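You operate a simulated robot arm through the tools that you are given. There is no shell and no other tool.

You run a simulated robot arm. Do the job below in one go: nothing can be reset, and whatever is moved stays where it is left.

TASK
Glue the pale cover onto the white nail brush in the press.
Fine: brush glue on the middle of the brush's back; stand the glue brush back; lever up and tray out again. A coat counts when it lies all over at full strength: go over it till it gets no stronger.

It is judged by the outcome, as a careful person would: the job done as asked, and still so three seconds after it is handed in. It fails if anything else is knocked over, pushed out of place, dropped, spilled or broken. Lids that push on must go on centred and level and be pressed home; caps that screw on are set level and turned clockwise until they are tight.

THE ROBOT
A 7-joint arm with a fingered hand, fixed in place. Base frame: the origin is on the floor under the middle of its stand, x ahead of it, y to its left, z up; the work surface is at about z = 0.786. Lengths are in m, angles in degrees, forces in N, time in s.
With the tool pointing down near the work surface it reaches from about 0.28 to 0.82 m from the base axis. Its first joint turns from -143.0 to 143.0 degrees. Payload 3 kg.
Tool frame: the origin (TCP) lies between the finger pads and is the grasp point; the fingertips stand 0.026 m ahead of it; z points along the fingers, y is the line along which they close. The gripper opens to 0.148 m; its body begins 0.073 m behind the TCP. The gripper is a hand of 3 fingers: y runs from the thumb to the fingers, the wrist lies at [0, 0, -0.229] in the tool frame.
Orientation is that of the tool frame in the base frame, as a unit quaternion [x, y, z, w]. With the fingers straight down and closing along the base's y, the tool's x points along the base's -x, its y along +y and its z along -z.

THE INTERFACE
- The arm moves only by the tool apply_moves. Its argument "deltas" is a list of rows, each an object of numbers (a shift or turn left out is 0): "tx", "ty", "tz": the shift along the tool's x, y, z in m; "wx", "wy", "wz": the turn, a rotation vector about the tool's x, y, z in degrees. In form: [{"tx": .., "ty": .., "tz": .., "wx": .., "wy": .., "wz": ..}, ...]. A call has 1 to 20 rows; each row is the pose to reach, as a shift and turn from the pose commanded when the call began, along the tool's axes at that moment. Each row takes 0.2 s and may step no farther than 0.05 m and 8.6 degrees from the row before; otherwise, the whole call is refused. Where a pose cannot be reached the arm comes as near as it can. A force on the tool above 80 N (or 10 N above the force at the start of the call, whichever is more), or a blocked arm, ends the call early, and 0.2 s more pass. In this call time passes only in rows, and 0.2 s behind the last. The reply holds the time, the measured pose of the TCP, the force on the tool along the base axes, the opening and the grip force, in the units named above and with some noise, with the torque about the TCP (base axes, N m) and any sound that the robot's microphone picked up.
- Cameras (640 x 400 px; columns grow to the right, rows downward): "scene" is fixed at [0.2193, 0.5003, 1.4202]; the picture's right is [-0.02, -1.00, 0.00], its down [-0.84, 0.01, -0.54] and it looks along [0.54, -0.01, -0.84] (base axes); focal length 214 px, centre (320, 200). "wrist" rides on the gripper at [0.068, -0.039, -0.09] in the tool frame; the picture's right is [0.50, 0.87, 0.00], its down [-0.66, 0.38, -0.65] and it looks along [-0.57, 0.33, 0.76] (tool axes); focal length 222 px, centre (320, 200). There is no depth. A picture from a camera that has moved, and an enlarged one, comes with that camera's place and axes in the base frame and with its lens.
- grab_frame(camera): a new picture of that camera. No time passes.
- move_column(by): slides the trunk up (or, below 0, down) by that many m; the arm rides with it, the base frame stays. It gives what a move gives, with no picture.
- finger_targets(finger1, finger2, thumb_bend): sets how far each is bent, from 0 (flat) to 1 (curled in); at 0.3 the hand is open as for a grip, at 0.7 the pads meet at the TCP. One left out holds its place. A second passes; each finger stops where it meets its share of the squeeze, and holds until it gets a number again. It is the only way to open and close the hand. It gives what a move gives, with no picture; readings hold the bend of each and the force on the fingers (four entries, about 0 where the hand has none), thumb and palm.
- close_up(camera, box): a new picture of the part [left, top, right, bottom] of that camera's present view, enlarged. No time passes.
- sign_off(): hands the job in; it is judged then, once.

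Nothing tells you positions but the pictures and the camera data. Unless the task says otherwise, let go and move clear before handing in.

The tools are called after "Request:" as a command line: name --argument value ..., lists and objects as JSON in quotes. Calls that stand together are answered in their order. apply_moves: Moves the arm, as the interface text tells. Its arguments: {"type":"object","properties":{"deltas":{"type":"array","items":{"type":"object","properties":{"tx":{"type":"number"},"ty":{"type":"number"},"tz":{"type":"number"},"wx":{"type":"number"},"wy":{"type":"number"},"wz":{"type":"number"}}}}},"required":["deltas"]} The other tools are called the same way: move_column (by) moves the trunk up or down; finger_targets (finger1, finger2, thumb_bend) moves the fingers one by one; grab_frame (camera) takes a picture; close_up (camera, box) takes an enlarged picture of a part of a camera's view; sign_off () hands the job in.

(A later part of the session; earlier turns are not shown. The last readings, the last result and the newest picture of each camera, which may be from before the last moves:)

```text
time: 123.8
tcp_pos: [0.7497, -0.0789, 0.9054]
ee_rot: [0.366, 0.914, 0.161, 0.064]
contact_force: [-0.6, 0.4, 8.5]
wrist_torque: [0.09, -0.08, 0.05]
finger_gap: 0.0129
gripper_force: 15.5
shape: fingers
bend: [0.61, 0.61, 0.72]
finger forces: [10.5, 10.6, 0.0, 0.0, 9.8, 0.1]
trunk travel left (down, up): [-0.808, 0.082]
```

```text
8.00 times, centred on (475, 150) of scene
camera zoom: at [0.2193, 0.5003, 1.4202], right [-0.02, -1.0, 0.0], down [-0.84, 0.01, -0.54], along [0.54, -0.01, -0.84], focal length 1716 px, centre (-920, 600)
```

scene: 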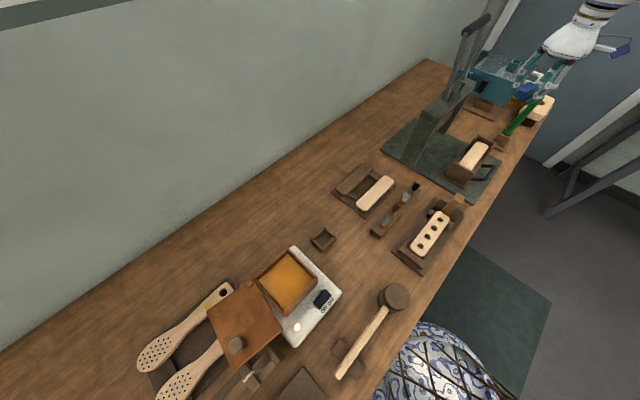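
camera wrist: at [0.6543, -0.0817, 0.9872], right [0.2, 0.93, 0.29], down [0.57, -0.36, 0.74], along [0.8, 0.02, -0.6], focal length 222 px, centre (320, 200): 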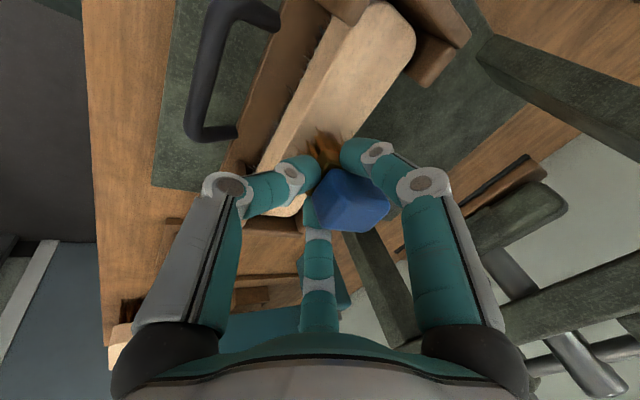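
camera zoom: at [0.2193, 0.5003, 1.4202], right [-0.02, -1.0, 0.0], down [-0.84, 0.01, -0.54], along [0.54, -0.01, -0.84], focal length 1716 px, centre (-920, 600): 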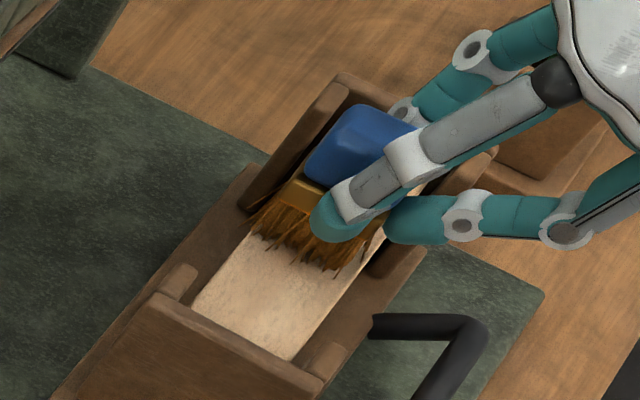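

The bristles touch the back (about 8 N). I'll ease up a few millimetres and stroke along the middle of the back.

Request:
apply_moves --deltas '[{"ty": 0.001, "tz": -0.0028}, {"tx": -0.015, "ty": 0.001, "tz": -0.0028}, {"tx": -0.03, "ty": 0.001, "tz": -0.0028}, {"tx": -0.04, "ty": 0.001, "tz": -0.0028}, {"tx": -0.025, "ty": 0.001, "tz": -0.0028}, {"tx": -0.01, "ty": 0.001, "tz": -0.0028}, {"tx": 0.005, "ty": 0.001, "tz": -0.0028}, {"tx": 0.02, "ty": 0.001, "tz": -0.0028}, {"tx": 0.035, "ty": 0.001, "tz": -0.0028}, {"tx": 0.045, "ty": 0.001, "tz": -0.0028}]'

Request:
close_up --camera "scene" --box '[445, 125, 505, 175]'

Request:
grab_frame --camera "wrist"

```text
time: 126.0
tcp_pos: [0.7392, -0.051, 0.9031]
ee_rot: [0.367, 0.914, 0.161, 0.064]
contact_force: [3.5, -2.3, 16.0]
wrist_torque: [0.16, -0.29, -0.06]
finger_gap: 0.0121
gripper_force: 14.9
shape: fingers
bend: [0.61, 0.61, 0.73]
finger forces: [10.8, 12.4, 0.0, 0.1, 8.3, 0.0]
out of reach, approached as far as the arm can: row 8, 9, 10
trunk travel left (down, up): [-0.808, 0.082]
```

```text
8.00 times, centred on (475, 150) of scene
camera zoom: at [0.2193, 0.5003, 1.4202], right [-0.02, -1.0, 0.0], down [-0.84, 0.01, -0.54], along [0.54, -0.01, -0.84], focal length 1716 px, centre (-920, 600)
```

zoom: 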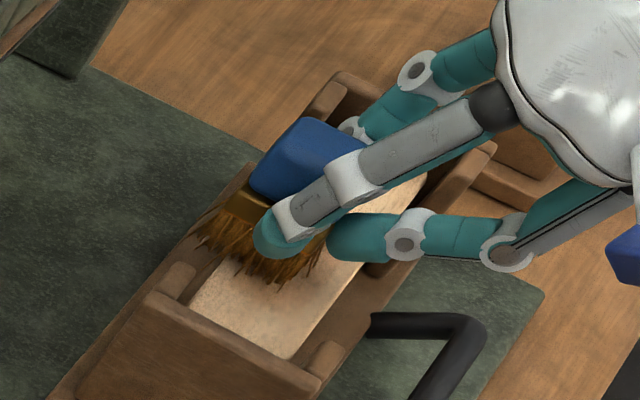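

```text
taken
camera wrist: at [0.6443, -0.0549, 0.9753], right [0.2, 0.93, 0.3], down [0.56, -0.36, 0.74], along [0.8, 0.02, -0.6], focal length 222 px, centre (320, 200)
```

wrist: 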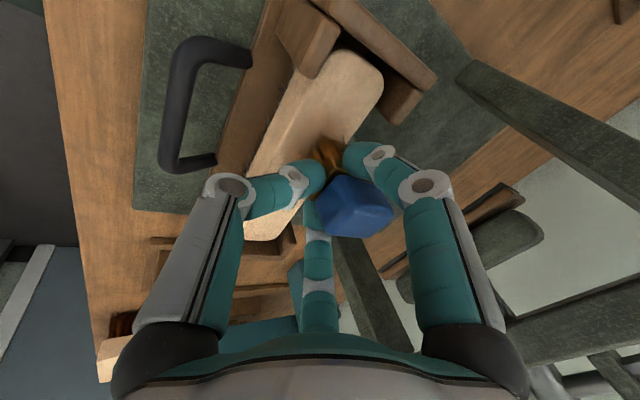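

Request:
move_column --by 0.03

Request:
close_up --camera "wrist" --box '[240, 30, 400, 190]'

Request:
close_up --camera "scene" --box '[445, 125, 505, 175]'

```text
time: 126.7
tcp_pos: [0.7387, -0.0516, 0.9322]
ee_rot: [0.366, 0.914, 0.161, 0.064]
contact_force: [-0.6, 0.6, -0.6]
wrist_torque: [0.0, -0.02, 0.0]
finger_gap: 0.0122
gripper_force: 13.6
shape: fingers
bend: [0.61, 0.61, 0.72]
finger forces: [9.3, 9.1, 0.0, 0.1, 9.4, 0.1]
trunk travel left (down, up): [-0.838, 0.052]
```

```text
2.50 times, centred on (320, 110) of wrist
camera zoom: at [0.6443, -0.0541, 1.0041], right [0.2, 0.93, 0.29], down [0.57, -0.36, 0.74], along [0.8, 0.02, -0.6], focal length 555 px, centre (320, 425)
```

zoom: 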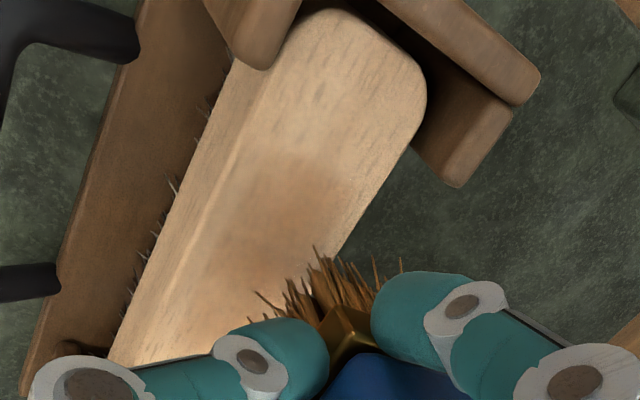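

```text
8.00 times, centred on (475, 150) of scene
camera zoom: at [0.2193, 0.5003, 1.4202], right [-0.02, -1.0, 0.0], down [-0.84, 0.01, -0.54], along [0.54, -0.01, -0.84], focal length 1716 px, centre (-920, 600)
```

zoom: 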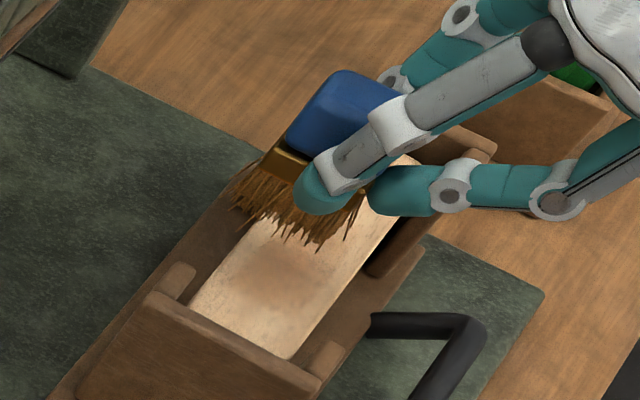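

Request:
apply_moves --deltas '[{"tx": 0.01, "ty": -0.0095, "tz": 0.0075}, {"tx": 0.0209, "ty": -0.0155, "tz": 0.0095}]'

Request:
close_up --camera "wrist" --box '[240, 30, 400, 190]'

```text
time: 127.3
tcp_pos: [0.7291, -0.0488, 0.9202]
ee_rot: [0.366, 0.914, 0.16, 0.064]
contact_force: [0.2, -0.1, -1.1]
wrist_torque: [-0.02, 0.01, -0.03]
finger_gap: 0.0123
gripper_force: 13.5
shape: fingers
bend: [0.61, 0.61, 0.72]
finger forces: [9.4, 9.1, 0.0, 0.1, 9.4, 0.1]
out of reach, approached as far as the arm can: row 2
trunk travel left (down, up): [-0.838, 0.052]
```

```text
2.50 times, centred on (320, 110) of wrist
camera zoom: at [0.6344, -0.0521, 0.9925], right [0.2, 0.93, 0.29], down [0.57, -0.36, 0.74], along [0.8, 0.02, -0.6], focal length 555 px, centre (320, 425)
```

zoom: 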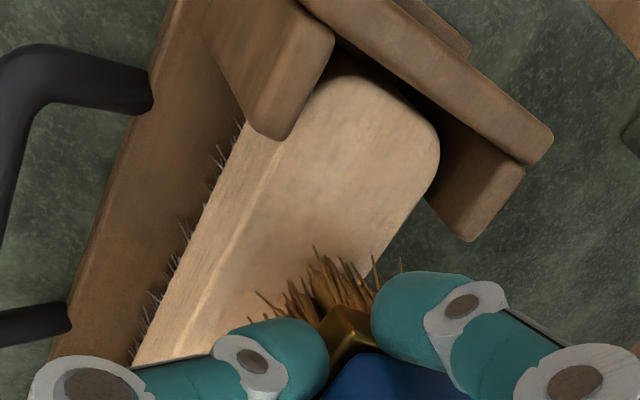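

Request:
move_column --by 0.05

Request:
apply_moves --deltas '[{"tx": 0.003, "ty": -0.013, "tz": 0.018}, {"tx": 0.007, "ty": -0.021, "tz": 0.042}]'

Request:
grab_frame --camera "wrist"

```text
time: 128.2
tcp_pos: [0.7289, -0.0485, 0.9696]
ee_rot: [0.366, 0.915, 0.16, 0.063]
contact_force: [0.7, 0.6, -1.2]
wrist_torque: [-0.02, 0.02, -0.03]
finger_gap: 0.012
gripper_force: 13.4
shape: fingers
bend: [0.61, 0.61, 0.72]
finger forces: [9.4, 9.1, 0.0, 0.1, 9.4, 0.1]
trunk travel left (down, up): [-0.888, 0.002]
```

```text
time: 128.8
tcp_pos: [0.7209, -0.0483, 0.9229]
ee_rot: [0.365, 0.915, 0.16, 0.064]
contact_force: [0.7, -0.2, -0.5]
wrist_torque: [-0.02, 0.05, -0.02]
finger_gap: 0.0119
gripper_force: 13.6
shape: fingers
bend: [0.61, 0.61, 0.72]
finger forces: [9.3, 9.1, 0.0, 0.0, 9.1, 0.1]
trunk travel left (down, up): [-0.888, 0.002]
```

```text
taken
camera wrist: at [0.6267, -0.0519, 0.9953], right [0.2, 0.93, 0.29], down [0.57, -0.36, 0.74], along [0.8, 0.02, -0.6], focal length 222 px, centre (320, 200)
```

wrist: 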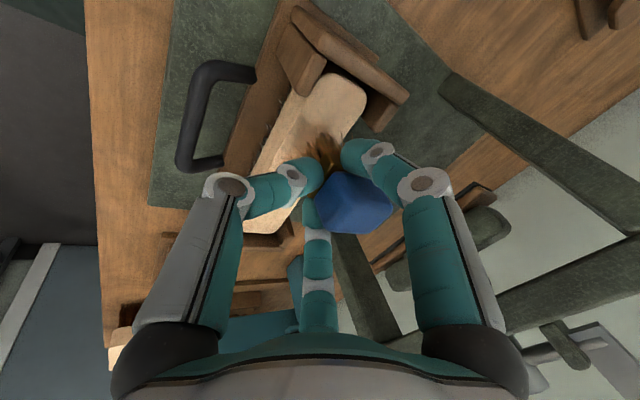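

Request:
apply_moves --deltas '[{"ty": -0.0056, "tz": 0.0155}, {"tx": -0.012, "ty": -0.0056, "tz": 0.0155}, {"tx": -0.024, "ty": -0.0056, "tz": 0.0155}, {"tx": -0.036, "ty": -0.0056, "tz": 0.0155}, {"tx": -0.048, "ty": -0.0056, "tz": 0.0155}, {"tx": -0.06, "ty": -0.0056, "tz": 0.0155}, {"tx": -0.072, "ty": -0.0056, "tz": 0.0155}, {"tx": -0.084, "ty": -0.0056, "tz": 0.0155}, {"tx": -0.09, "ty": -0.0056, "tz": 0.0155}]'

Request:
grab_frame --camera "wrist"

Request:
close_up --camera "scene" --box '[445, 125, 505, 175]'

```text
time: 130.8
tcp_pos: [0.7833, -0.1094, 0.9067]
ee_rot: [0.367, 0.914, 0.16, 0.062]
contact_force: [0.1, -0.6, 0.0]
wrist_torque: [-0.01, -0.02, -0.03]
finger_gap: 0.0118
gripper_force: 13.1
shape: fingers
bend: [0.61, 0.61, 0.72]
finger forces: [9.1, 9.1, 0.0, 0.1, 8.8, 0.1]
trunk travel left (down, up): [-0.888, 0.002]
```

```text
taken
camera wrist: at [0.6891, -0.1127, 0.9794], right [0.2, 0.93, 0.29], down [0.57, -0.36, 0.74], along [0.8, 0.02, -0.6], focal length 222 px, centre (320, 200)
```

wrist: 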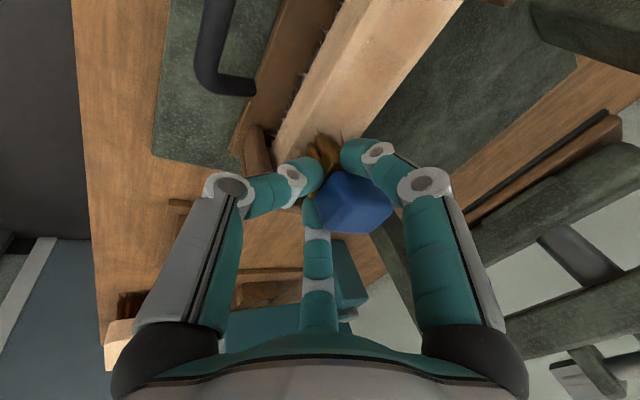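

```text
8.00 times, centred on (475, 150) of scene
camera zoom: at [0.2193, 0.5003, 1.4202], right [-0.02, -1.0, 0.0], down [-0.84, 0.01, -0.54], along [0.54, -0.01, -0.84], focal length 1716 px, centre (-920, 600)
```

zoom: 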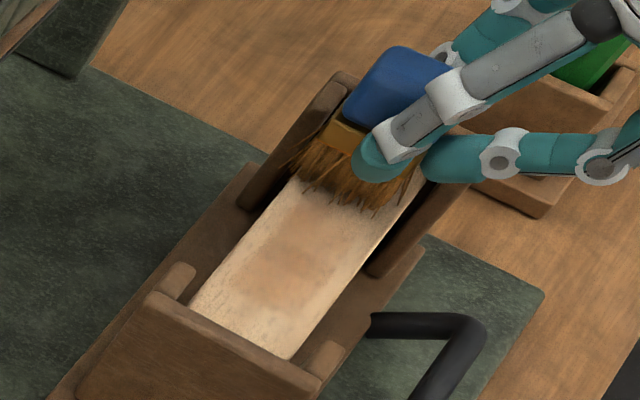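

Request:
apply_moves --deltas '[{"ty": -0.001, "tz": 0.0028}, {"tx": 0.006, "ty": -0.001, "tz": 0.0028}]'

Request:
apply_moves --deltas '[{"tx": 0.012}, {"tx": 0.024}, {"tx": 0.036}]'

```text
time: 131.4
tcp_pos: [0.7801, -0.104, 0.905]
ee_rot: [0.366, 0.915, 0.16, 0.064]
contact_force: [2.0, -2.2, 3.0]
wrist_torque: [0.04, -0.07, -0.01]
finger_gap: 0.0121
gripper_force: 14.3
shape: fingers
bend: [0.61, 0.61, 0.73]
finger forces: [9.1, 10.4, 0.0, 0.0, 8.6, 0.0]
trunk travel left (down, up): [-0.888, 0.002]
```

```text
time: 132.2
tcp_pos: [0.7551, -0.0791, 0.9057]
ee_rot: [0.365, 0.915, 0.159, 0.063]
contact_force: [0.6, 0.1, -0.5]
wrist_torque: [-0.02, 0.0, 0.03]
finger_gap: 0.0117
gripper_force: 13.5
shape: fingers
bend: [0.61, 0.61, 0.73]
finger forces: [9.0, 8.9, 0.0, 0.1, 8.6, 0.0]
trunk travel left (down, up): [-0.888, 0.002]
```

Request:
apply_moves --deltas '[{"ty": -0.0008, "tz": 0.0022}]'

Request:
close_up --camera "wrist" --box '[240, 60, 400, 200]'

```text
time: 132.6
tcp_pos: [0.7544, -0.0811, 0.9037]
ee_rot: [0.366, 0.915, 0.159, 0.063]
contact_force: [-1.3, 1.5, 13.0]
wrist_torque: [0.19, -0.14, 0.03]
finger_gap: 0.0123
gripper_force: 15.6
shape: fingers
bend: [0.61, 0.61, 0.73]
finger forces: [11.6, 10.5, 0.0, 0.0, 8.8, 0.0]
trunk travel left (down, up): [-0.888, 0.002]
```

```text
2.86 times, centred on (320, 130) of wrist
camera zoom: at [0.6596, -0.0838, 0.976], right [0.2, 0.93, 0.29], down [0.57, -0.36, 0.74], along [0.8, 0.02, -0.6], focal length 635 px, centre (320, 400)
```

zoom: 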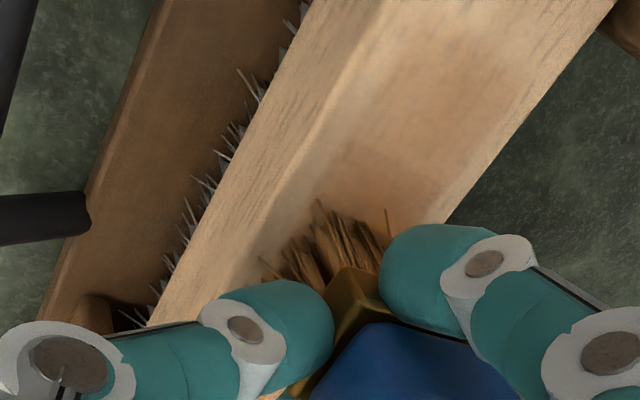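

The bristles are lightening as they deposit glue. I'll use up this load with light strokes over the whole middle, then re-dip.

Request:
apply_moves --deltas '[{"ty": 0.0002, "tz": -0.0008}, {"tx": 0.012, "ty": 0.0002, "tz": -0.0008}, {"tx": 0.024, "ty": 0.0002, "tz": -0.0008}, {"tx": 0.036, "ty": 0.0002, "tz": -0.0008}, {"tx": 0.046, "ty": 0.0002, "tz": -0.0008}]'

Request:
apply_moves --deltas '[{"tx": -0.012}, {"tx": -0.024}, {"tx": -0.036}, {"tx": -0.048}, {"tx": -0.06}, {"tx": -0.072}, {"tx": -0.084}, {"tx": -0.092}]'

Request:
close_up --camera "scene" --box '[445, 125, 505, 175]'

```text
time: 133.8
tcp_pos: [0.721, -0.0477, 0.9021]
ee_rot: [0.366, 0.914, 0.16, 0.065]
contact_force: [4.6, -3.0, 15.3]
wrist_torque: [0.09, -0.29, -0.1]
finger_gap: 0.0114
gripper_force: 15.3
shape: fingers
bend: [0.61, 0.61, 0.73]
finger forces: [10.0, 12.7, 0.0, 0.0, 7.6, 0.0]
trunk travel left (down, up): [-0.888, 0.002]
```

```text
time: 135.6
tcp_pos: [0.7872, -0.1143, 0.9023]
ee_rot: [0.366, 0.915, 0.16, 0.064]
contact_force: [-2.2, 1.9, 12.1]
wrist_torque: [0.25, -0.04, 0.07]
finger_gap: 0.0119
gripper_force: 14.9
shape: fingers
bend: [0.6, 0.61, 0.74]
finger forces: [11.6, 9.8, 0.1, 0.0, 7.8, 0.0]
trunk travel left (down, up): [-0.888, 0.002]
```

```text
8.00 times, centred on (475, 150) of scene
camera zoom: at [0.2193, 0.5003, 1.4202], right [-0.02, -1.0, 0.0], down [-0.84, 0.01, -0.54], along [0.54, -0.01, -0.84], focal length 1716 px, centre (-920, 600)
```

zoom: 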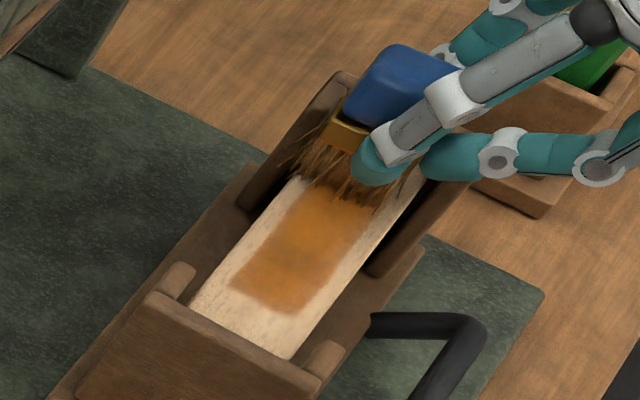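

A clear glue patch is building up across the middle. I'll make another pass back and forth, then lift and inspect.

Request:
apply_moves --deltas '[{"tx": 0.012, "ty": 0.0038, "tz": 0.0014}, {"tx": 0.024, "ty": 0.0038, "tz": 0.0014}, {"tx": 0.036, "ty": 0.0038, "tz": 0.0014}, {"tx": 0.048, "ty": 0.0038, "tz": 0.0014}, {"tx": 0.06, "ty": 0.0038, "tz": 0.0014}, {"tx": 0.072, "ty": 0.0038, "tz": 0.0014}, {"tx": 0.084, "ty": 0.0038, "tz": 0.0014}, {"tx": 0.095, "ty": 0.0038, "tz": 0.0014}]'

Request:
apply_moves --deltas '[{"tx": -0.012, "ty": -0.0075, "tz": -0.0028}, {"tx": -0.024, "ty": -0.0075, "tz": -0.0028}, {"tx": -0.036, "ty": -0.0075, "tz": -0.0028}, {"tx": -0.048, "ty": -0.0075, "tz": -0.0028}, {"tx": -0.06, "ty": -0.0075, "tz": -0.0028}, {"tx": -0.072, "ty": -0.0075, "tz": -0.0028}, {"tx": -0.084, "ty": -0.0075, "tz": -0.0028}, {"tx": -0.095, "ty": -0.0075, "tz": -0.0028}]'

Request:
move_column --by 0.002

Request:
close_up --camera "scene" --box '[445, 125, 505, 175]'

Request:
close_up --camera "wrist" --box '[240, 60, 400, 200]'

```text
time: 137.4
tcp_pos: [0.7212, -0.0444, 0.9017]
ee_rot: [0.367, 0.914, 0.159, 0.063]
contact_force: [0.9, -1.3, 5.9]
wrist_torque: [0.04, -0.15, -0.05]
finger_gap: 0.0111
gripper_force: 13.4
shape: fingers
bend: [0.61, 0.61, 0.73]
finger forces: [9.5, 10.5, 0.0, 0.1, 7.6, 0.1]
trunk travel left (down, up): [-0.888, 0.002]
```

```text
time: 139.2
tcp_pos: [0.7866, -0.1173, 0.9032]
ee_rot: [0.366, 0.915, 0.161, 0.063]
contact_force: [0.6, -1.5, -0.2]
wrist_torque: [0.03, -0.02, 0.0]
finger_gap: 0.0112
gripper_force: 13.5
shape: fingers
bend: [0.61, 0.61, 0.73]
finger forces: [9.2, 9.4, 0.0, 0.0, 8.0, 0.0]
trunk travel left (down, up): [-0.888, 0.002]
```

```text
time: 139.7
tcp_pos: [0.7843, -0.1175, 0.9055]
ee_rot: [0.366, 0.915, 0.16, 0.064]
contact_force: [-0.1, 0.4, -0.9]
wrist_torque: [-0.01, -0.03, 0.03]
finger_gap: 0.0108
gripper_force: 13.7
shape: fingers
bend: [0.61, 0.61, 0.73]
finger forces: [9.1, 9.2, 0.0, 0.0, 8.0, 0.0]
trunk travel left (down, up): [-0.89, 0.0]
```

```text
8.00 times, centred on (475, 150) of scene
camera zoom: at [0.2193, 0.5003, 1.4202], right [-0.02, -1.0, 0.0], down [-0.84, 0.01, -0.54], along [0.54, -0.01, -0.84], focal length 1716 px, centre (-920, 600)
```

zoom: 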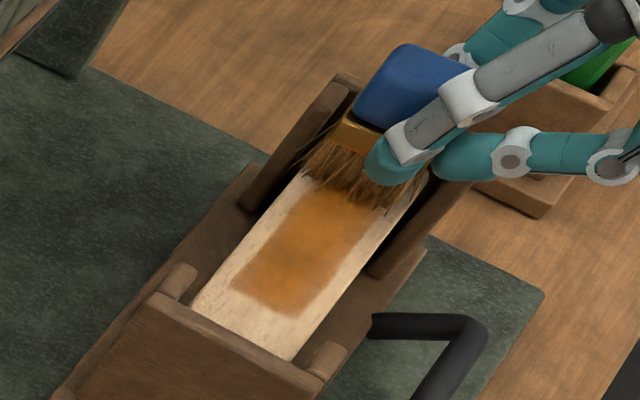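

```text
2.86 times, centred on (320, 130) of wrist
camera zoom: at [0.69, -0.1193, 0.9778], right [0.2, 0.93, 0.29], down [0.57, -0.36, 0.74], along [0.8, 0.02, -0.6], focal length 635 px, centre (320, 400)
```

zoom: 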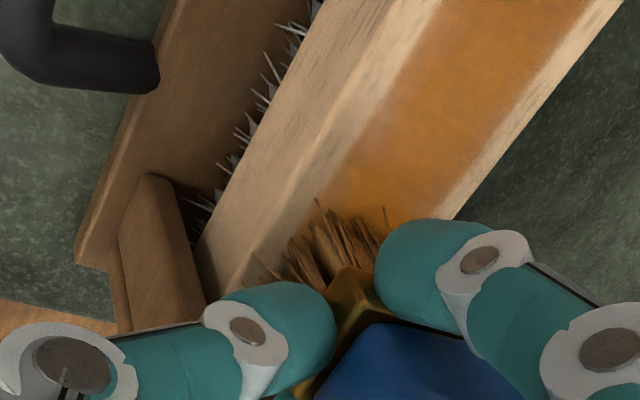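

The patch covers the middle but the bristles look depleted, so I'll re-dip. I'll lift, then carry the brush back toward the pot along a path clear of the press.

Request:
apply_moves --deltas '[{"ty": 0.008, "tz": -0.022}, {"ty": 0.016, "tz": -0.044}, {"ty": 0.0239, "tz": -0.0658}]'

Request:
close_up --camera "scene" --box '[445, 125, 505, 175]'

Request:
apply_moves --deltas '[{"tx": 0.027, "ty": -0.0125, "tz": -0.0046, "wy": 2.52, "wz": -6.93}, {"tx": 0.054, "ty": -0.025, "tz": -0.0092, "wy": 5.04, "wz": -13.86}, {"tx": 0.0811, "ty": -0.0373, "tz": -0.0136, "wy": 7.56, "wz": -20.79}, {"tx": 0.1137, "ty": -0.0246, "tz": -0.009, "wy": 10.08, "wz": -27.72}, {"tx": 0.1463, "ty": -0.0119, "tz": -0.0044, "wy": 12.6, "wz": -34.65}, {"tx": 0.1789, "ty": 0.0008, "tz": 0.0002, "wy": 15.12, "wz": -41.58}, {"tx": 0.2115, "ty": 0.0135, "tz": 0.0048, "wy": 17.64, "wz": -48.51}, {"tx": 0.2441, "ty": 0.0262, "tz": 0.0094, "wy": 20.16, "wz": -55.44}, {"tx": 0.2767, "ty": 0.0389, "tz": 0.014, "wy": 22.68, "wz": -62.37}, {"tx": 0.3093, "ty": 0.0516, "tz": 0.0186, "wy": 25.2, "wz": -69.3}, {"tx": 0.3419, "ty": 0.0643, "tz": 0.0232, "wy": 27.72, "wz": -76.23}, {"tx": 0.3745, "ty": 0.077, "tz": 0.0278, "wy": 30.24, "wz": -83.16}]'

Request:
grab_frame --camera "wrist"

```text
time: 140.5
tcp_pos: [0.783, -0.118, 0.9759]
ee_rot: [0.365, 0.915, 0.161, 0.064]
contact_force: [0.3, 0.1, -0.5]
wrist_torque: [-0.05, 0.0, 0.02]
finger_gap: 0.0107
gripper_force: 13.5
shape: fingers
bend: [0.61, 0.61, 0.73]
finger forces: [9.3, 9.2, 0.0, 0.0, 7.9, 0.0]
trunk travel left (down, up): [-0.89, 0.0]
```

```text
8.00 times, centred on (475, 150) of scene
camera zoom: at [0.2193, 0.5003, 1.4202], right [-0.02, -1.0, 0.0], down [-0.84, 0.01, -0.54], along [0.54, -0.01, -0.84], focal length 1716 px, centre (-920, 600)
```

zoom: 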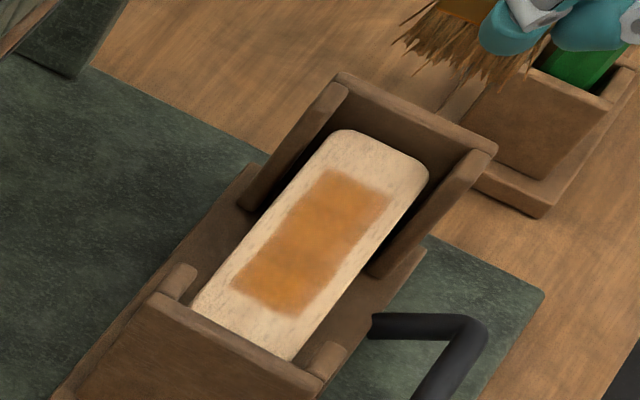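

```text
time: 143.1
tcp_pos: [0.5716, 0.2033, 0.9743]
ee_rot: [-0.376, 0.91, 0.16, -0.068]
contact_force: [-0.2, -1.5, -1.0]
wrist_torque: [0.0, -0.02, 0.0]
finger_gap: 0.0102
gripper_force: 11.9
shape: fingers
bend: [0.62, 0.62, 0.73]
finger forces: [9.2, 9.1, 0.0, 0.0, 6.7, 0.0]
out of reach, approached as far as the arm can: row 3, 4, 5
trunk travel left (down, up): [-0.89, 0.0]
```

```text
taken
camera wrist: at [0.5721, 0.1066, 1.0469], right [-0.93, 0.22, 0.3], down [0.37, 0.56, 0.74], along [0.0, 0.8, -0.6], focal length 222 px, centre (320, 200)
```

wrist: 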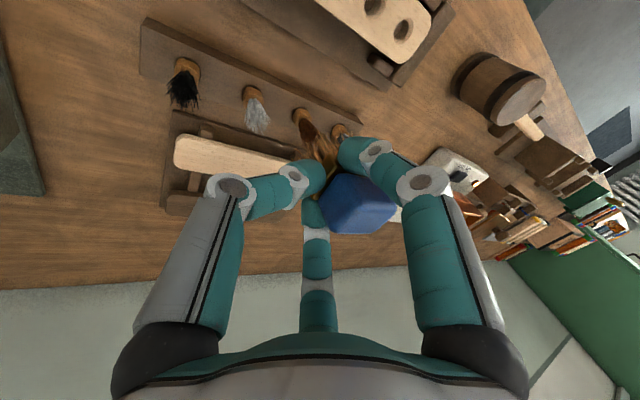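

Request:
apply_moves --deltas '[{"tx": -0.0105, "ty": 0.0398, "tz": 0.0118}, {"tx": -0.0211, "ty": 0.0796, "tz": 0.0236}, {"tx": -0.0316, "ty": 0.1194, "tz": 0.0354}, {"tx": -0.0421, "ty": 0.1592, "tz": 0.0472}, {"tx": -0.0527, "ty": 0.199, "tz": 0.0591}, {"tx": -0.0632, "ty": 0.2387, "tz": 0.0709}, {"tx": -0.0737, "ty": 0.2785, "tz": 0.0827}, {"tx": -0.0842, "ty": 0.3183, "tz": 0.0945}, {"tx": -0.0948, "ty": 0.3581, "tz": 0.1063}, {"tx": -0.1053, "ty": 0.3979, "tz": 0.1181}]'

Request:
grab_frame --camera "wrist"

Request:
close_up --camera "scene" --box '[220, 200, 360, 320]'

```text
time: 145.5
tcp_pos: [0.4087, 0.5477, 1.004]
ee_rot: [-0.338, 0.925, 0.162, -0.062]
contact_force: [-0.8, 0.0, 0.2]
wrist_torque: [-0.06, -0.09, -0.02]
finger_gap: 0.0096
gripper_force: 12.8
shape: fingers
bend: [0.62, 0.62, 0.73]
finger forces: [9.6, 9.3, 0.0, 0.0, 6.8, 0.0]
trunk travel left (down, up): [-0.89, 0.0]
stopped in row 10: the arm was blocked; the commanded pose is now the measured one
```

```text
taken
camera wrist: at [0.4023, 0.4513, 1.076], right [-0.91, 0.3, 0.3], down [0.42, 0.52, 0.74], along [0.07, 0.8, -0.6], focal length 222 px, centre (320, 200)
```

wrist: 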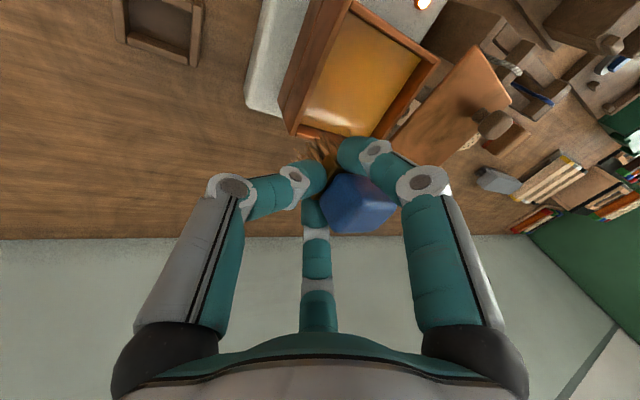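

```text
3.33 times, centred on (290, 260) of scene
camera zoom: at [0.2193, 0.5003, 1.4202], right [-0.02, -1.0, 0.0], down [-0.84, 0.01, -0.54], along [0.54, -0.01, -0.84], focal length 715 px, centre (420, 0)
```

zoom: 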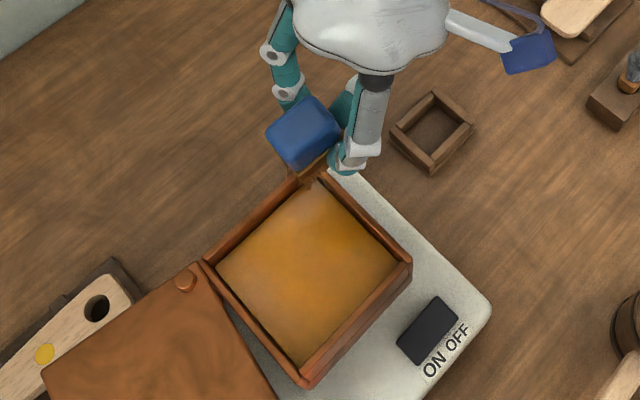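

Request:
apply_moves --deltas '[{"tx": 0.0102, "ty": 0.017, "tz": 0.0062}, {"tx": 0.0205, "ty": 0.0339, "tz": 0.0123}, {"tx": 0.0307, "ty": 0.0509, "tz": 0.0185}]'

Request:
grab_frame --camera "wrist"

Request:
close_up --camera "scene" --box '[220, 200, 360, 320]'

```text
time: 146.3
tcp_pos: [0.3532, 0.568, 1.004]
ee_rot: [-0.338, 0.925, 0.164, -0.061]
contact_force: [0.7, 0.4, -0.7]
wrist_torque: [-0.02, -0.04, 0.0]
finger_gap: 0.0101
gripper_force: 13.1
shape: fingers
bend: [0.62, 0.62, 0.73]
finger forces: [9.6, 9.5, 0.0, 0.0, 6.8, 0.0]
trunk travel left (down, up): [-0.89, 0.0]
```

```text
taken
camera wrist: at [0.3458, 0.4715, 1.0761], right [-0.91, 0.3, 0.3], down [0.42, 0.52, 0.74], along [0.07, 0.8, -0.6], focal length 222 px, centre (320, 200)
```

wrist: 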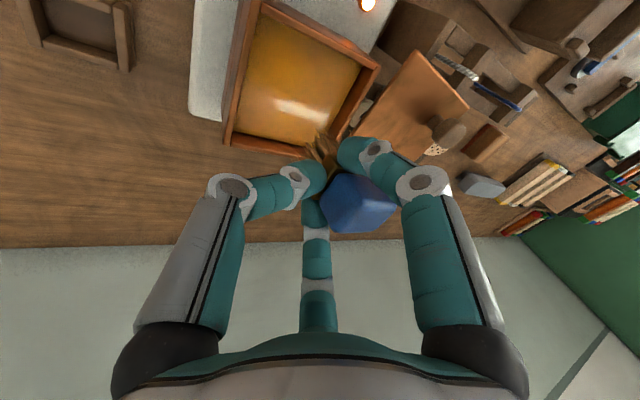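

```text
3.33 times, centred on (290, 260) of scene
camera zoom: at [0.2193, 0.5003, 1.4202], right [-0.02, -1.0, 0.0], down [-0.84, 0.01, -0.54], along [0.54, -0.01, -0.84], focal length 715 px, centre (420, 0)
```

zoom: 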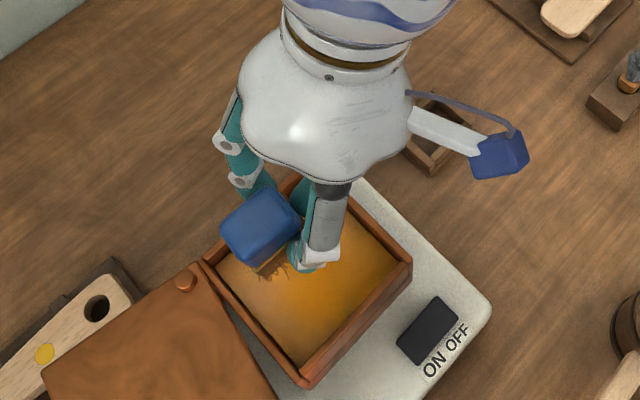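

Request:
close_up --camera "wrist" --box '[280, 110, 420, 250]'

Request:
close_up --camera "scene" --box '[250, 240, 330, 310]'

```text
2.86 times, centred on (350, 180) of wrist
camera zoom: at [0.3458, 0.4715, 1.0761], right [-0.91, 0.3, 0.3], down [0.42, 0.52, 0.74], along [0.07, 0.8, -0.6], focal length 635 px, centre (234, 257)
```

zoom: 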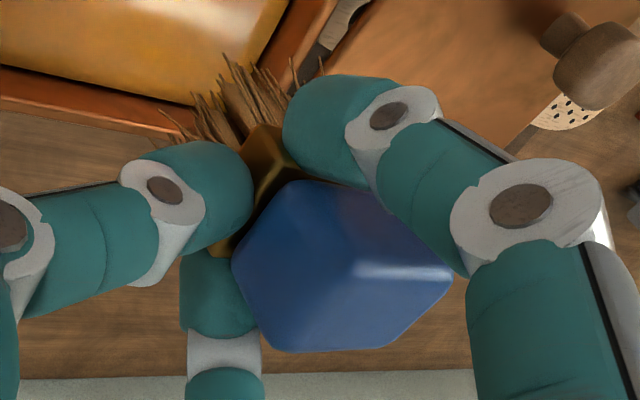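

```text
5.71 times, centred on (290, 275) of scene
camera zoom: at [0.2193, 0.5003, 1.4202], right [-0.02, -1.0, 0.0], down [-0.84, 0.01, -0.54], along [0.54, -0.01, -0.84], focal length 1226 px, centre (491, -229)
```

zoom: 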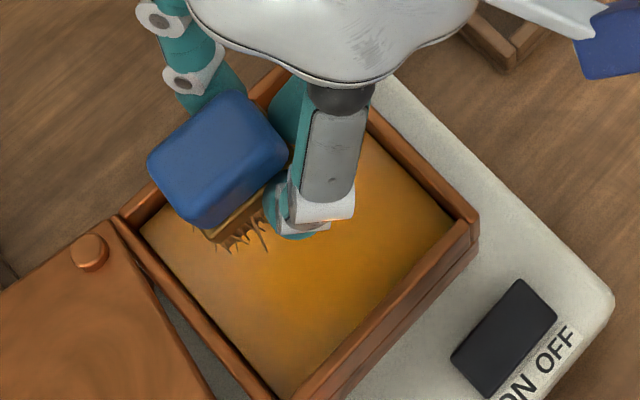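

The brush has tilted further in the grip. I'll level it, press the bristles flat onto the glue (re-loading them), and use that moment—standing upright in the pot—to regrip it cleanly.

Request:
apply_moves --deltas '[{"wx": -7, "ty": -0.006}]'

Request:
move_column --by -0.07

Request:
close_up --camera "scene" --box '[250, 240, 330, 310]'

Request:
close_up --camera "wrist" --box '[250, 70, 420, 240]'

```text
time: 146.7
tcp_pos: [0.3576, 0.5619, 1.0034]
ee_rot: [-0.334, 0.913, 0.22, -0.083]
contact_force: [0.0, 1.1, 0.0]
wrist_torque: [-0.01, 0.03, 0.02]
finger_gap: 0.0098
gripper_force: 12.9
shape: fingers
bend: [0.62, 0.62, 0.73]
finger forces: [9.5, 9.3, 0.1, 0.0, 6.7, 0.0]
trunk travel left (down, up): [-0.89, 0.0]
```

```text
time: 147.8
tcp_pos: [0.3583, 0.5617, 0.9319]
ee_rot: [-0.333, 0.913, 0.219, -0.082]
contact_force: [0.3, 0.7, 0.7]
wrist_torque: [-0.02, 0.01, -0.01]
finger_gap: 0.01
gripper_force: 13.2
shape: fingers
bend: [0.62, 0.62, 0.73]
finger forces: [9.5, 9.3, 0.0, 0.1, 6.7, 0.0]
trunk travel left (down, up): [-0.82, 0.07]
```

```text
5.71 times, centred on (290, 275) of scene
camera zoom: at [0.2193, 0.5003, 1.4202], right [-0.02, -1.0, 0.0], down [-0.84, 0.01, -0.54], along [0.54, -0.01, -0.84], focal length 1226 px, centre (491, -229)
```

zoom: 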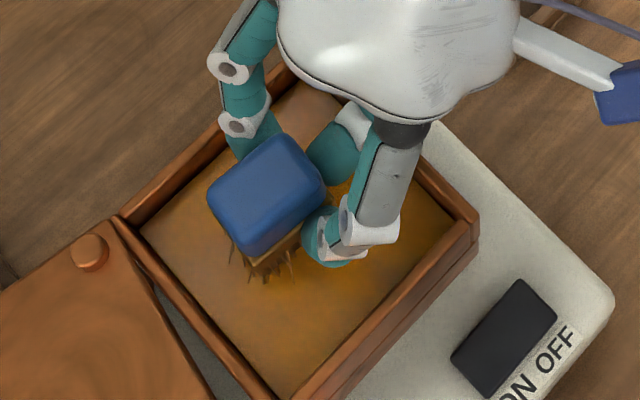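

```text
2.35 times, centred on (335, 155) of wrist
camera zoom: at [0.3562, 0.46, 0.9955], right [-0.88, 0.27, 0.4], down [0.48, 0.45, 0.75], along [0.02, 0.85, -0.53], focal length 523 px, centre (285, 306)
```

zoom: 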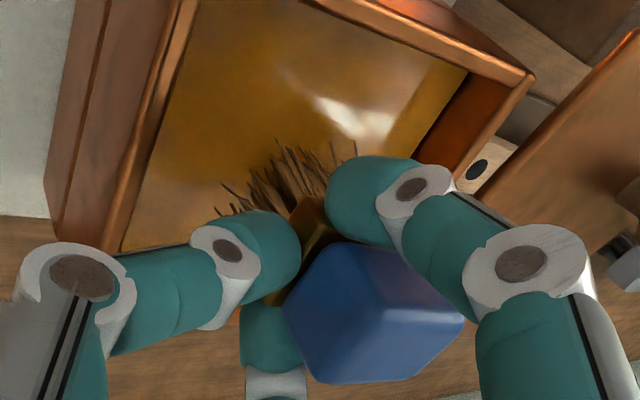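

Request:
move_column --by -0.01

Request:
move_column --by -0.004

Request:
close_up --camera "scene" --box '[250, 240, 330, 310]'

```text
time: 148.4
tcp_pos: [0.3585, 0.5616, 0.9217]
ee_rot: [-0.334, 0.913, 0.219, -0.083]
contact_force: [0.4, -0.2, -1.3]
wrist_torque: [0.02, 0.02, -0.01]
finger_gap: 0.0099
gripper_force: 13.2
shape: fingers
bend: [0.62, 0.62, 0.73]
finger forces: [9.5, 9.2, 0.1, 0.0, 6.7, 0.0]
trunk travel left (down, up): [-0.81, 0.08]
```

```text
time: 148.9
tcp_pos: [0.3582, 0.5631, 0.9176]
ee_rot: [-0.333, 0.913, 0.22, -0.082]
contact_force: [0.1, 0.4, -0.4]
wrist_torque: [-0.02, 0.0, -0.02]
finger_gap: 0.0099
gripper_force: 12.5
shape: fingers
bend: [0.62, 0.62, 0.73]
finger forces: [9.5, 9.3, 0.0, 0.1, 6.8, 0.0]
trunk travel left (down, up): [-0.806, 0.084]
```

```text
5.71 times, centred on (290, 275) of scene
camera zoom: at [0.2193, 0.5003, 1.4202], right [-0.02, -1.0, 0.0], down [-0.84, 0.01, -0.54], along [0.54, -0.01, -0.84], focal length 1226 px, centre (491, -229)
```

zoom: 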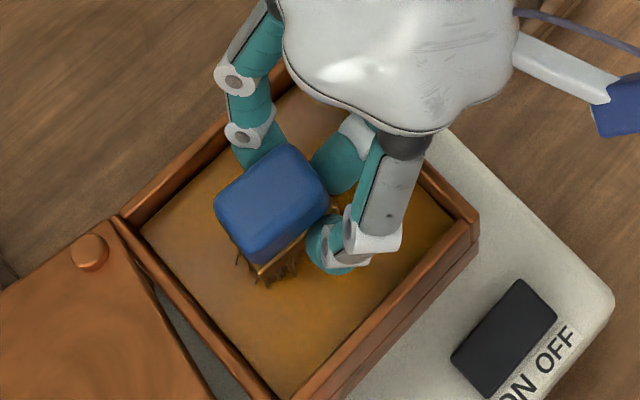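

Request:
move_column --by -0.004

Request:
close_up --camera "wrist" --box '[250, 70, 420, 240]'

Request:
close_up --camera "scene" --box '[265, 250, 315, 300]'

```text
time: 149.5
tcp_pos: [0.3571, 0.5613, 0.9138]
ee_rot: [-0.333, 0.913, 0.22, -0.082]
contact_force: [0.0, 0.3, -0.5]
wrist_torque: [0.0, -0.04, -0.06]
finger_gap: 0.01
gripper_force: 13.0
shape: fingers
bend: [0.62, 0.62, 0.73]
finger forces: [9.5, 9.3, 0.0, 0.1, 6.6, 0.1]
trunk travel left (down, up): [-0.802, 0.088]
```

```text
2.35 times, centred on (335, 155) of wrist
camera zoom: at [0.3562, 0.46, 0.9774], right [-0.88, 0.27, 0.4], down [0.48, 0.45, 0.75], along [0.02, 0.85, -0.53], focal length 523 px, centre (285, 306)
```

zoom: 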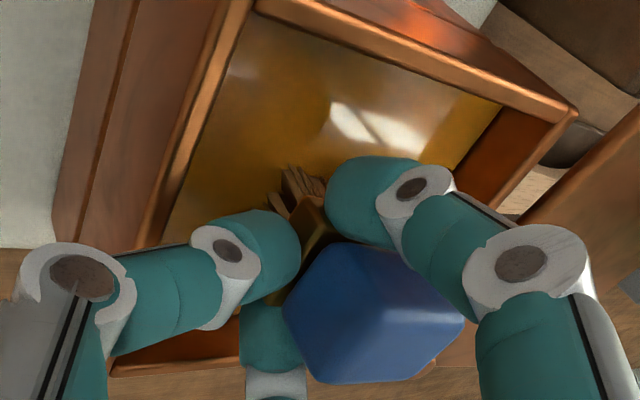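

```text
8.00 times, centred on (290, 275) of scene
camera zoom: at [0.2193, 0.5003, 1.4202], right [-0.02, -1.0, 0.0], down [-0.84, 0.01, -0.54], along [0.54, -0.01, -0.84], focal length 1716 px, centre (560, -400)
```

zoom: 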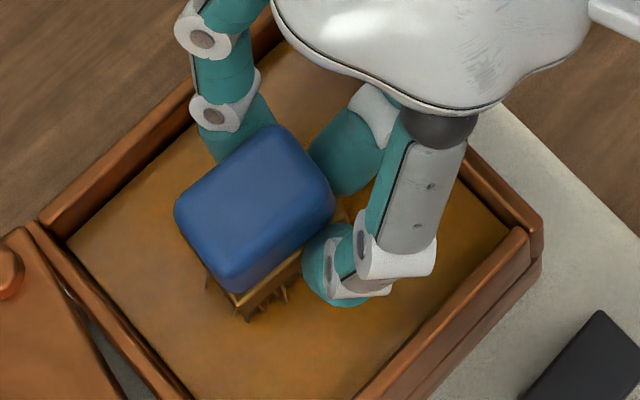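

The bristles are freshly loaded (glue is a liquid, about half the bristle length wetted). I'll lift out and go to the holder, which is close by, to set the brush down and regrip it cleanly before painting further.

Request:
move_column --by 0.086

Request:
grab_frame --camera "wrist"

Request:
close_up --camera "scene" --box '[250, 230, 330, 300]'

```text
time: 150.7
tcp_pos: [0.3583, 0.5622, 0.9999]
ee_rot: [-0.334, 0.913, 0.22, -0.081]
contact_force: [0.2, 0.1, -0.4]
wrist_torque: [-0.04, -0.01, 0.04]
finger_gap: 0.0099
gripper_force: 12.5
shape: fingers
bend: [0.62, 0.62, 0.73]
finger forces: [9.5, 9.3, 0.0, 0.0, 6.7, 0.0]
trunk travel left (down, up): [-0.888, 0.002]
```

```text
taken
camera wrist: at [0.3563, 0.4601, 1.0634], right [-0.88, 0.27, 0.4], down [0.48, 0.45, 0.75], along [0.02, 0.85, -0.53], focal length 222 px, centre (320, 200)
```

wrist: 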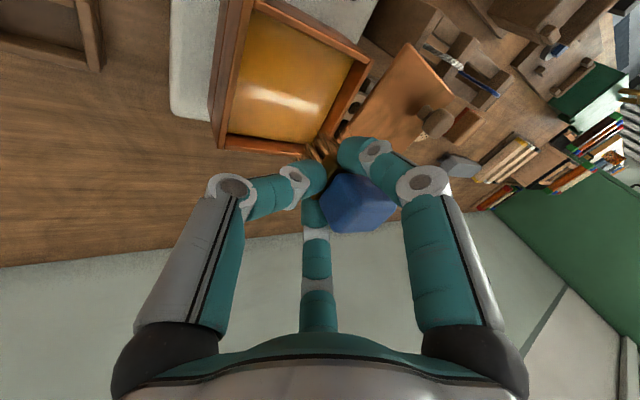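

```text
5.71 times, centred on (290, 265) of scene
camera zoom: at [0.2193, 0.5003, 1.4202], right [-0.02, -1.0, 0.0], down [-0.84, 0.01, -0.54], along [0.54, -0.01, -0.84], focal length 1226 px, centre (491, -171)
```

zoom: 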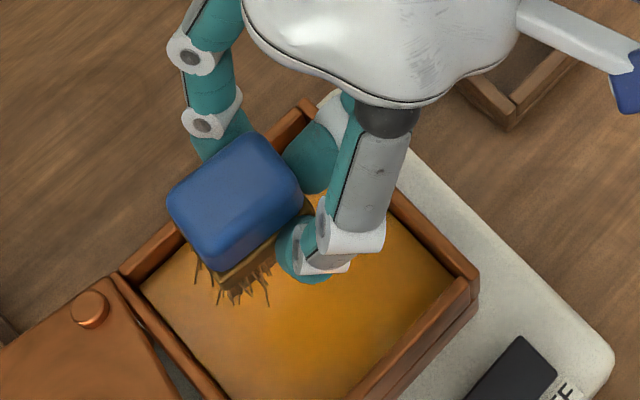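

Request:
close_up --camera "wrist" --box '[290, 120, 410, 240]'

Request:
close_up --camera "scene" --box '[262, 245, 302, 285]'

```text
3.33 times, centred on (350, 180) of wrist
camera zoom: at [0.3563, 0.4601, 1.0634], right [-0.88, 0.27, 0.4], down [0.48, 0.45, 0.75], along [0.02, 0.85, -0.53], focal length 740 px, centre (220, 267)
```

zoom: 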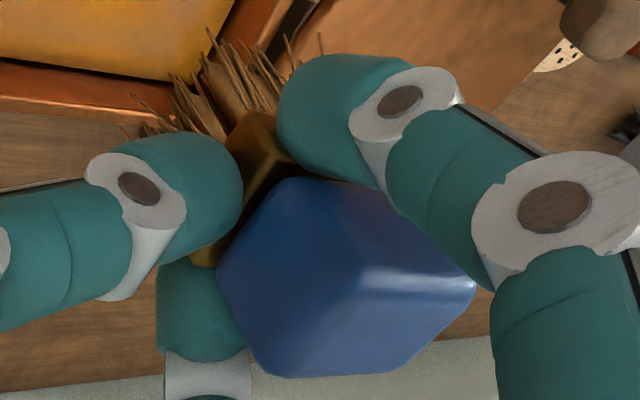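

```text
10.00 times, centred on (282, 265) of scene
camera zoom: at [0.2193, 0.5003, 1.4202], right [-0.02, -1.0, 0.0], down [-0.84, 0.01, -0.54], along [0.54, -0.01, -0.84], focal length 2145 px, centre (700, -450)
```

zoom: 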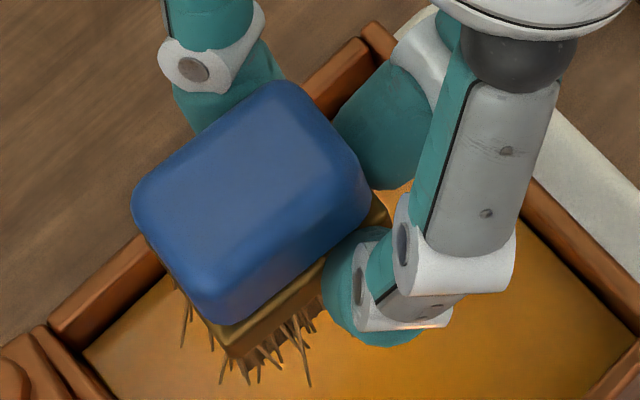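

Request:
apply_moves --deltas '[{"tx": -0.0092, "ty": -0.0284, "tz": -0.0145, "wy": 2.4, "wz": -1.9}, {"tx": -0.0184, "ty": -0.0568, "tz": -0.0289, "wy": 4.7, "wz": -3.8}, {"tx": -0.0277, "ty": -0.0852, "tz": -0.0434, "wy": 7.1, "wz": -5.6}, {"tx": -0.0369, "ty": -0.1136, "tz": -0.0578, "wy": 9.4, "wz": -7.5}, {"tx": -0.0461, "ty": -0.142, "tz": -0.0723, "wy": 11.8, "wz": -9.4}]'

Request:
grab_frame --camera "wrist"

Request:
close_up --camera "scene" --box '[290, 200, 350, 260]'

```text
time: 152.1
tcp_pos: [0.3934, 0.464, 0.9919]
ee_rot: [-0.44, 0.865, 0.179, -0.163]
contact_force: [-0.2, 0.3, 0.1]
wrist_torque: [-0.01, 0.02, -0.05]
finger_gap: 0.0097
gripper_force: 13.0
shape: fingers
bend: [0.62, 0.62, 0.73]
finger forces: [9.3, 9.3, 0.0, 0.0, 6.9, 0.0]
out of reach, approached as far as the arm can: row 3, 4, 5
trunk travel left (down, up): [-0.888, 0.002]
stopped in row 5: the arm was blocked; the commanded pose is now the measured one
```

```text
taken
camera wrist: at [0.424, 0.3712, 1.0638], right [-0.89, 0.07, 0.45], down [0.39, 0.64, 0.67], along [-0.24, 0.77, -0.59], focal length 222 px, centre (320, 200)
```

wrist: 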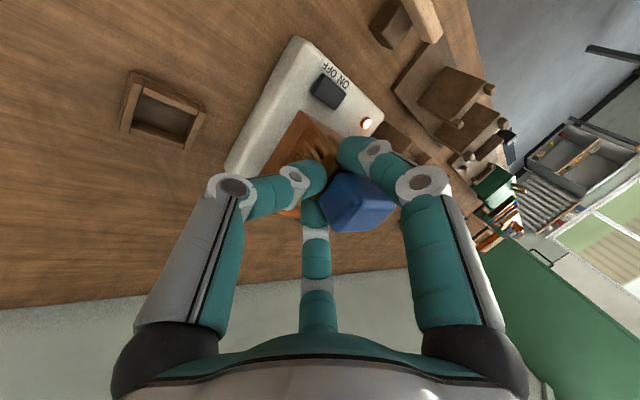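

```text
6.67 times, centred on (320, 230) of scene
camera zoom: at [0.2193, 0.5003, 1.4202], right [-0.02, -1.0, 0.0], down [-0.84, 0.01, -0.54], along [0.54, -0.01, -0.84], focal length 1430 px, centre (320, 0)
```

zoom: 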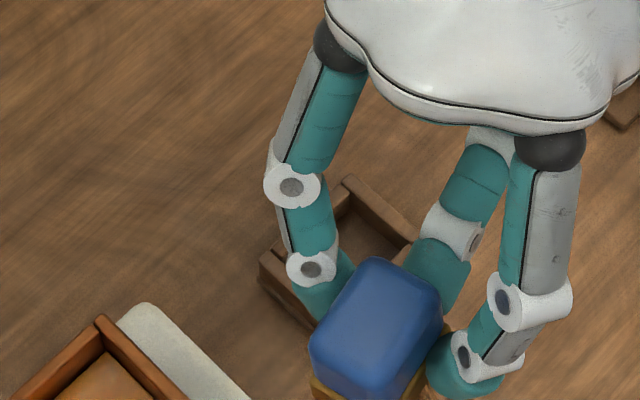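

The tilted pose hit a joint limit near the holder. I'll change the arm/trunk split (arm higher, trunk lower) and retry reaching the holder gently at a safe height.

Request:
apply_moves --deltas '[{"tx": 0.005, "ty": 0.018, "tz": -0.035}, {"tx": 0.009, "ty": 0.0326, "tz": -0.0636}]'

Request:
move_column --by -0.07

Request:
apply_moves --deltas '[{"tx": -0.0208, "ty": -0.0235, "tz": -0.015}, {"tx": -0.0416, "ty": -0.0469, "tz": -0.03}, {"tx": -0.0624, "ty": -0.0704, "tz": -0.0449}]'

Request:
grab_frame --camera "wrist"

Request:
close_up --camera "scene" --box '[290, 180, 370, 260]'

```text
time: 152.7
tcp_pos: [0.395, 0.4653, 1.0672]
ee_rot: [-0.439, 0.866, 0.178, -0.162]
contact_force: [-0.1, 0.2, -1.2]
wrist_torque: [0.0, 0.02, 0.02]
finger_gap: 0.0098
gripper_force: 12.6
shape: fingers
bend: [0.62, 0.62, 0.73]
finger forces: [9.3, 9.2, 0.0, 0.1, 6.5, 0.1]
trunk travel left (down, up): [-0.888, 0.002]
```

```text
time: 153.8
tcp_pos: [0.3956, 0.4658, 0.9967]
ee_rot: [-0.439, 0.865, 0.178, -0.162]
contact_force: [-0.2, -0.2, -0.1]
wrist_torque: [-0.01, 0.0, 0.03]
finger_gap: 0.0099
gripper_force: 13.1
shape: fingers
bend: [0.62, 0.62, 0.73]
finger forces: [9.3, 9.1, 0.0, 0.0, 6.5, 0.0]
trunk travel left (down, up): [-0.818, 0.072]
```

```text
time: 154.6
tcp_pos: [0.4843, 0.4603, 1.0017]
ee_rot: [-0.44, 0.865, 0.179, -0.162]
contact_force: [-0.2, 0.2, 0.7]
wrist_torque: [-0.03, -0.06, 0.02]
finger_gap: 0.0099
gripper_force: 12.1
shape: fingers
bend: [0.62, 0.62, 0.73]
finger forces: [9.1, 9.1, 0.0, 0.0, 6.4, 0.0]
out of reach, approached as far as the arm can: row 3
trunk travel left (down, up): [-0.818, 0.072]
```

```text
taken
camera wrist: at [0.5132, 0.3674, 1.0715], right [-0.89, 0.07, 0.45], down [0.39, 0.64, 0.67], along [-0.24, 0.77, -0.59], focal length 222 px, centre (320, 200)
```

wrist: 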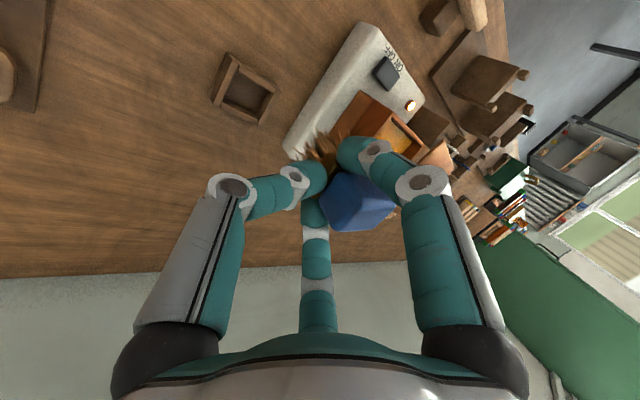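

```text
5.00 times, centred on (330, 220) of scene
camera zoom: at [0.2193, 0.5003, 1.4202], right [-0.02, -1.0, 0.0], down [-0.84, 0.01, -0.54], along [0.54, -0.01, -0.84], focal length 1072 px, centre (270, 100)
```

zoom: 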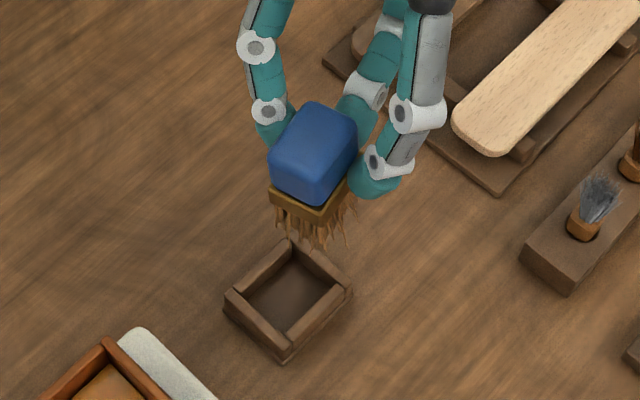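

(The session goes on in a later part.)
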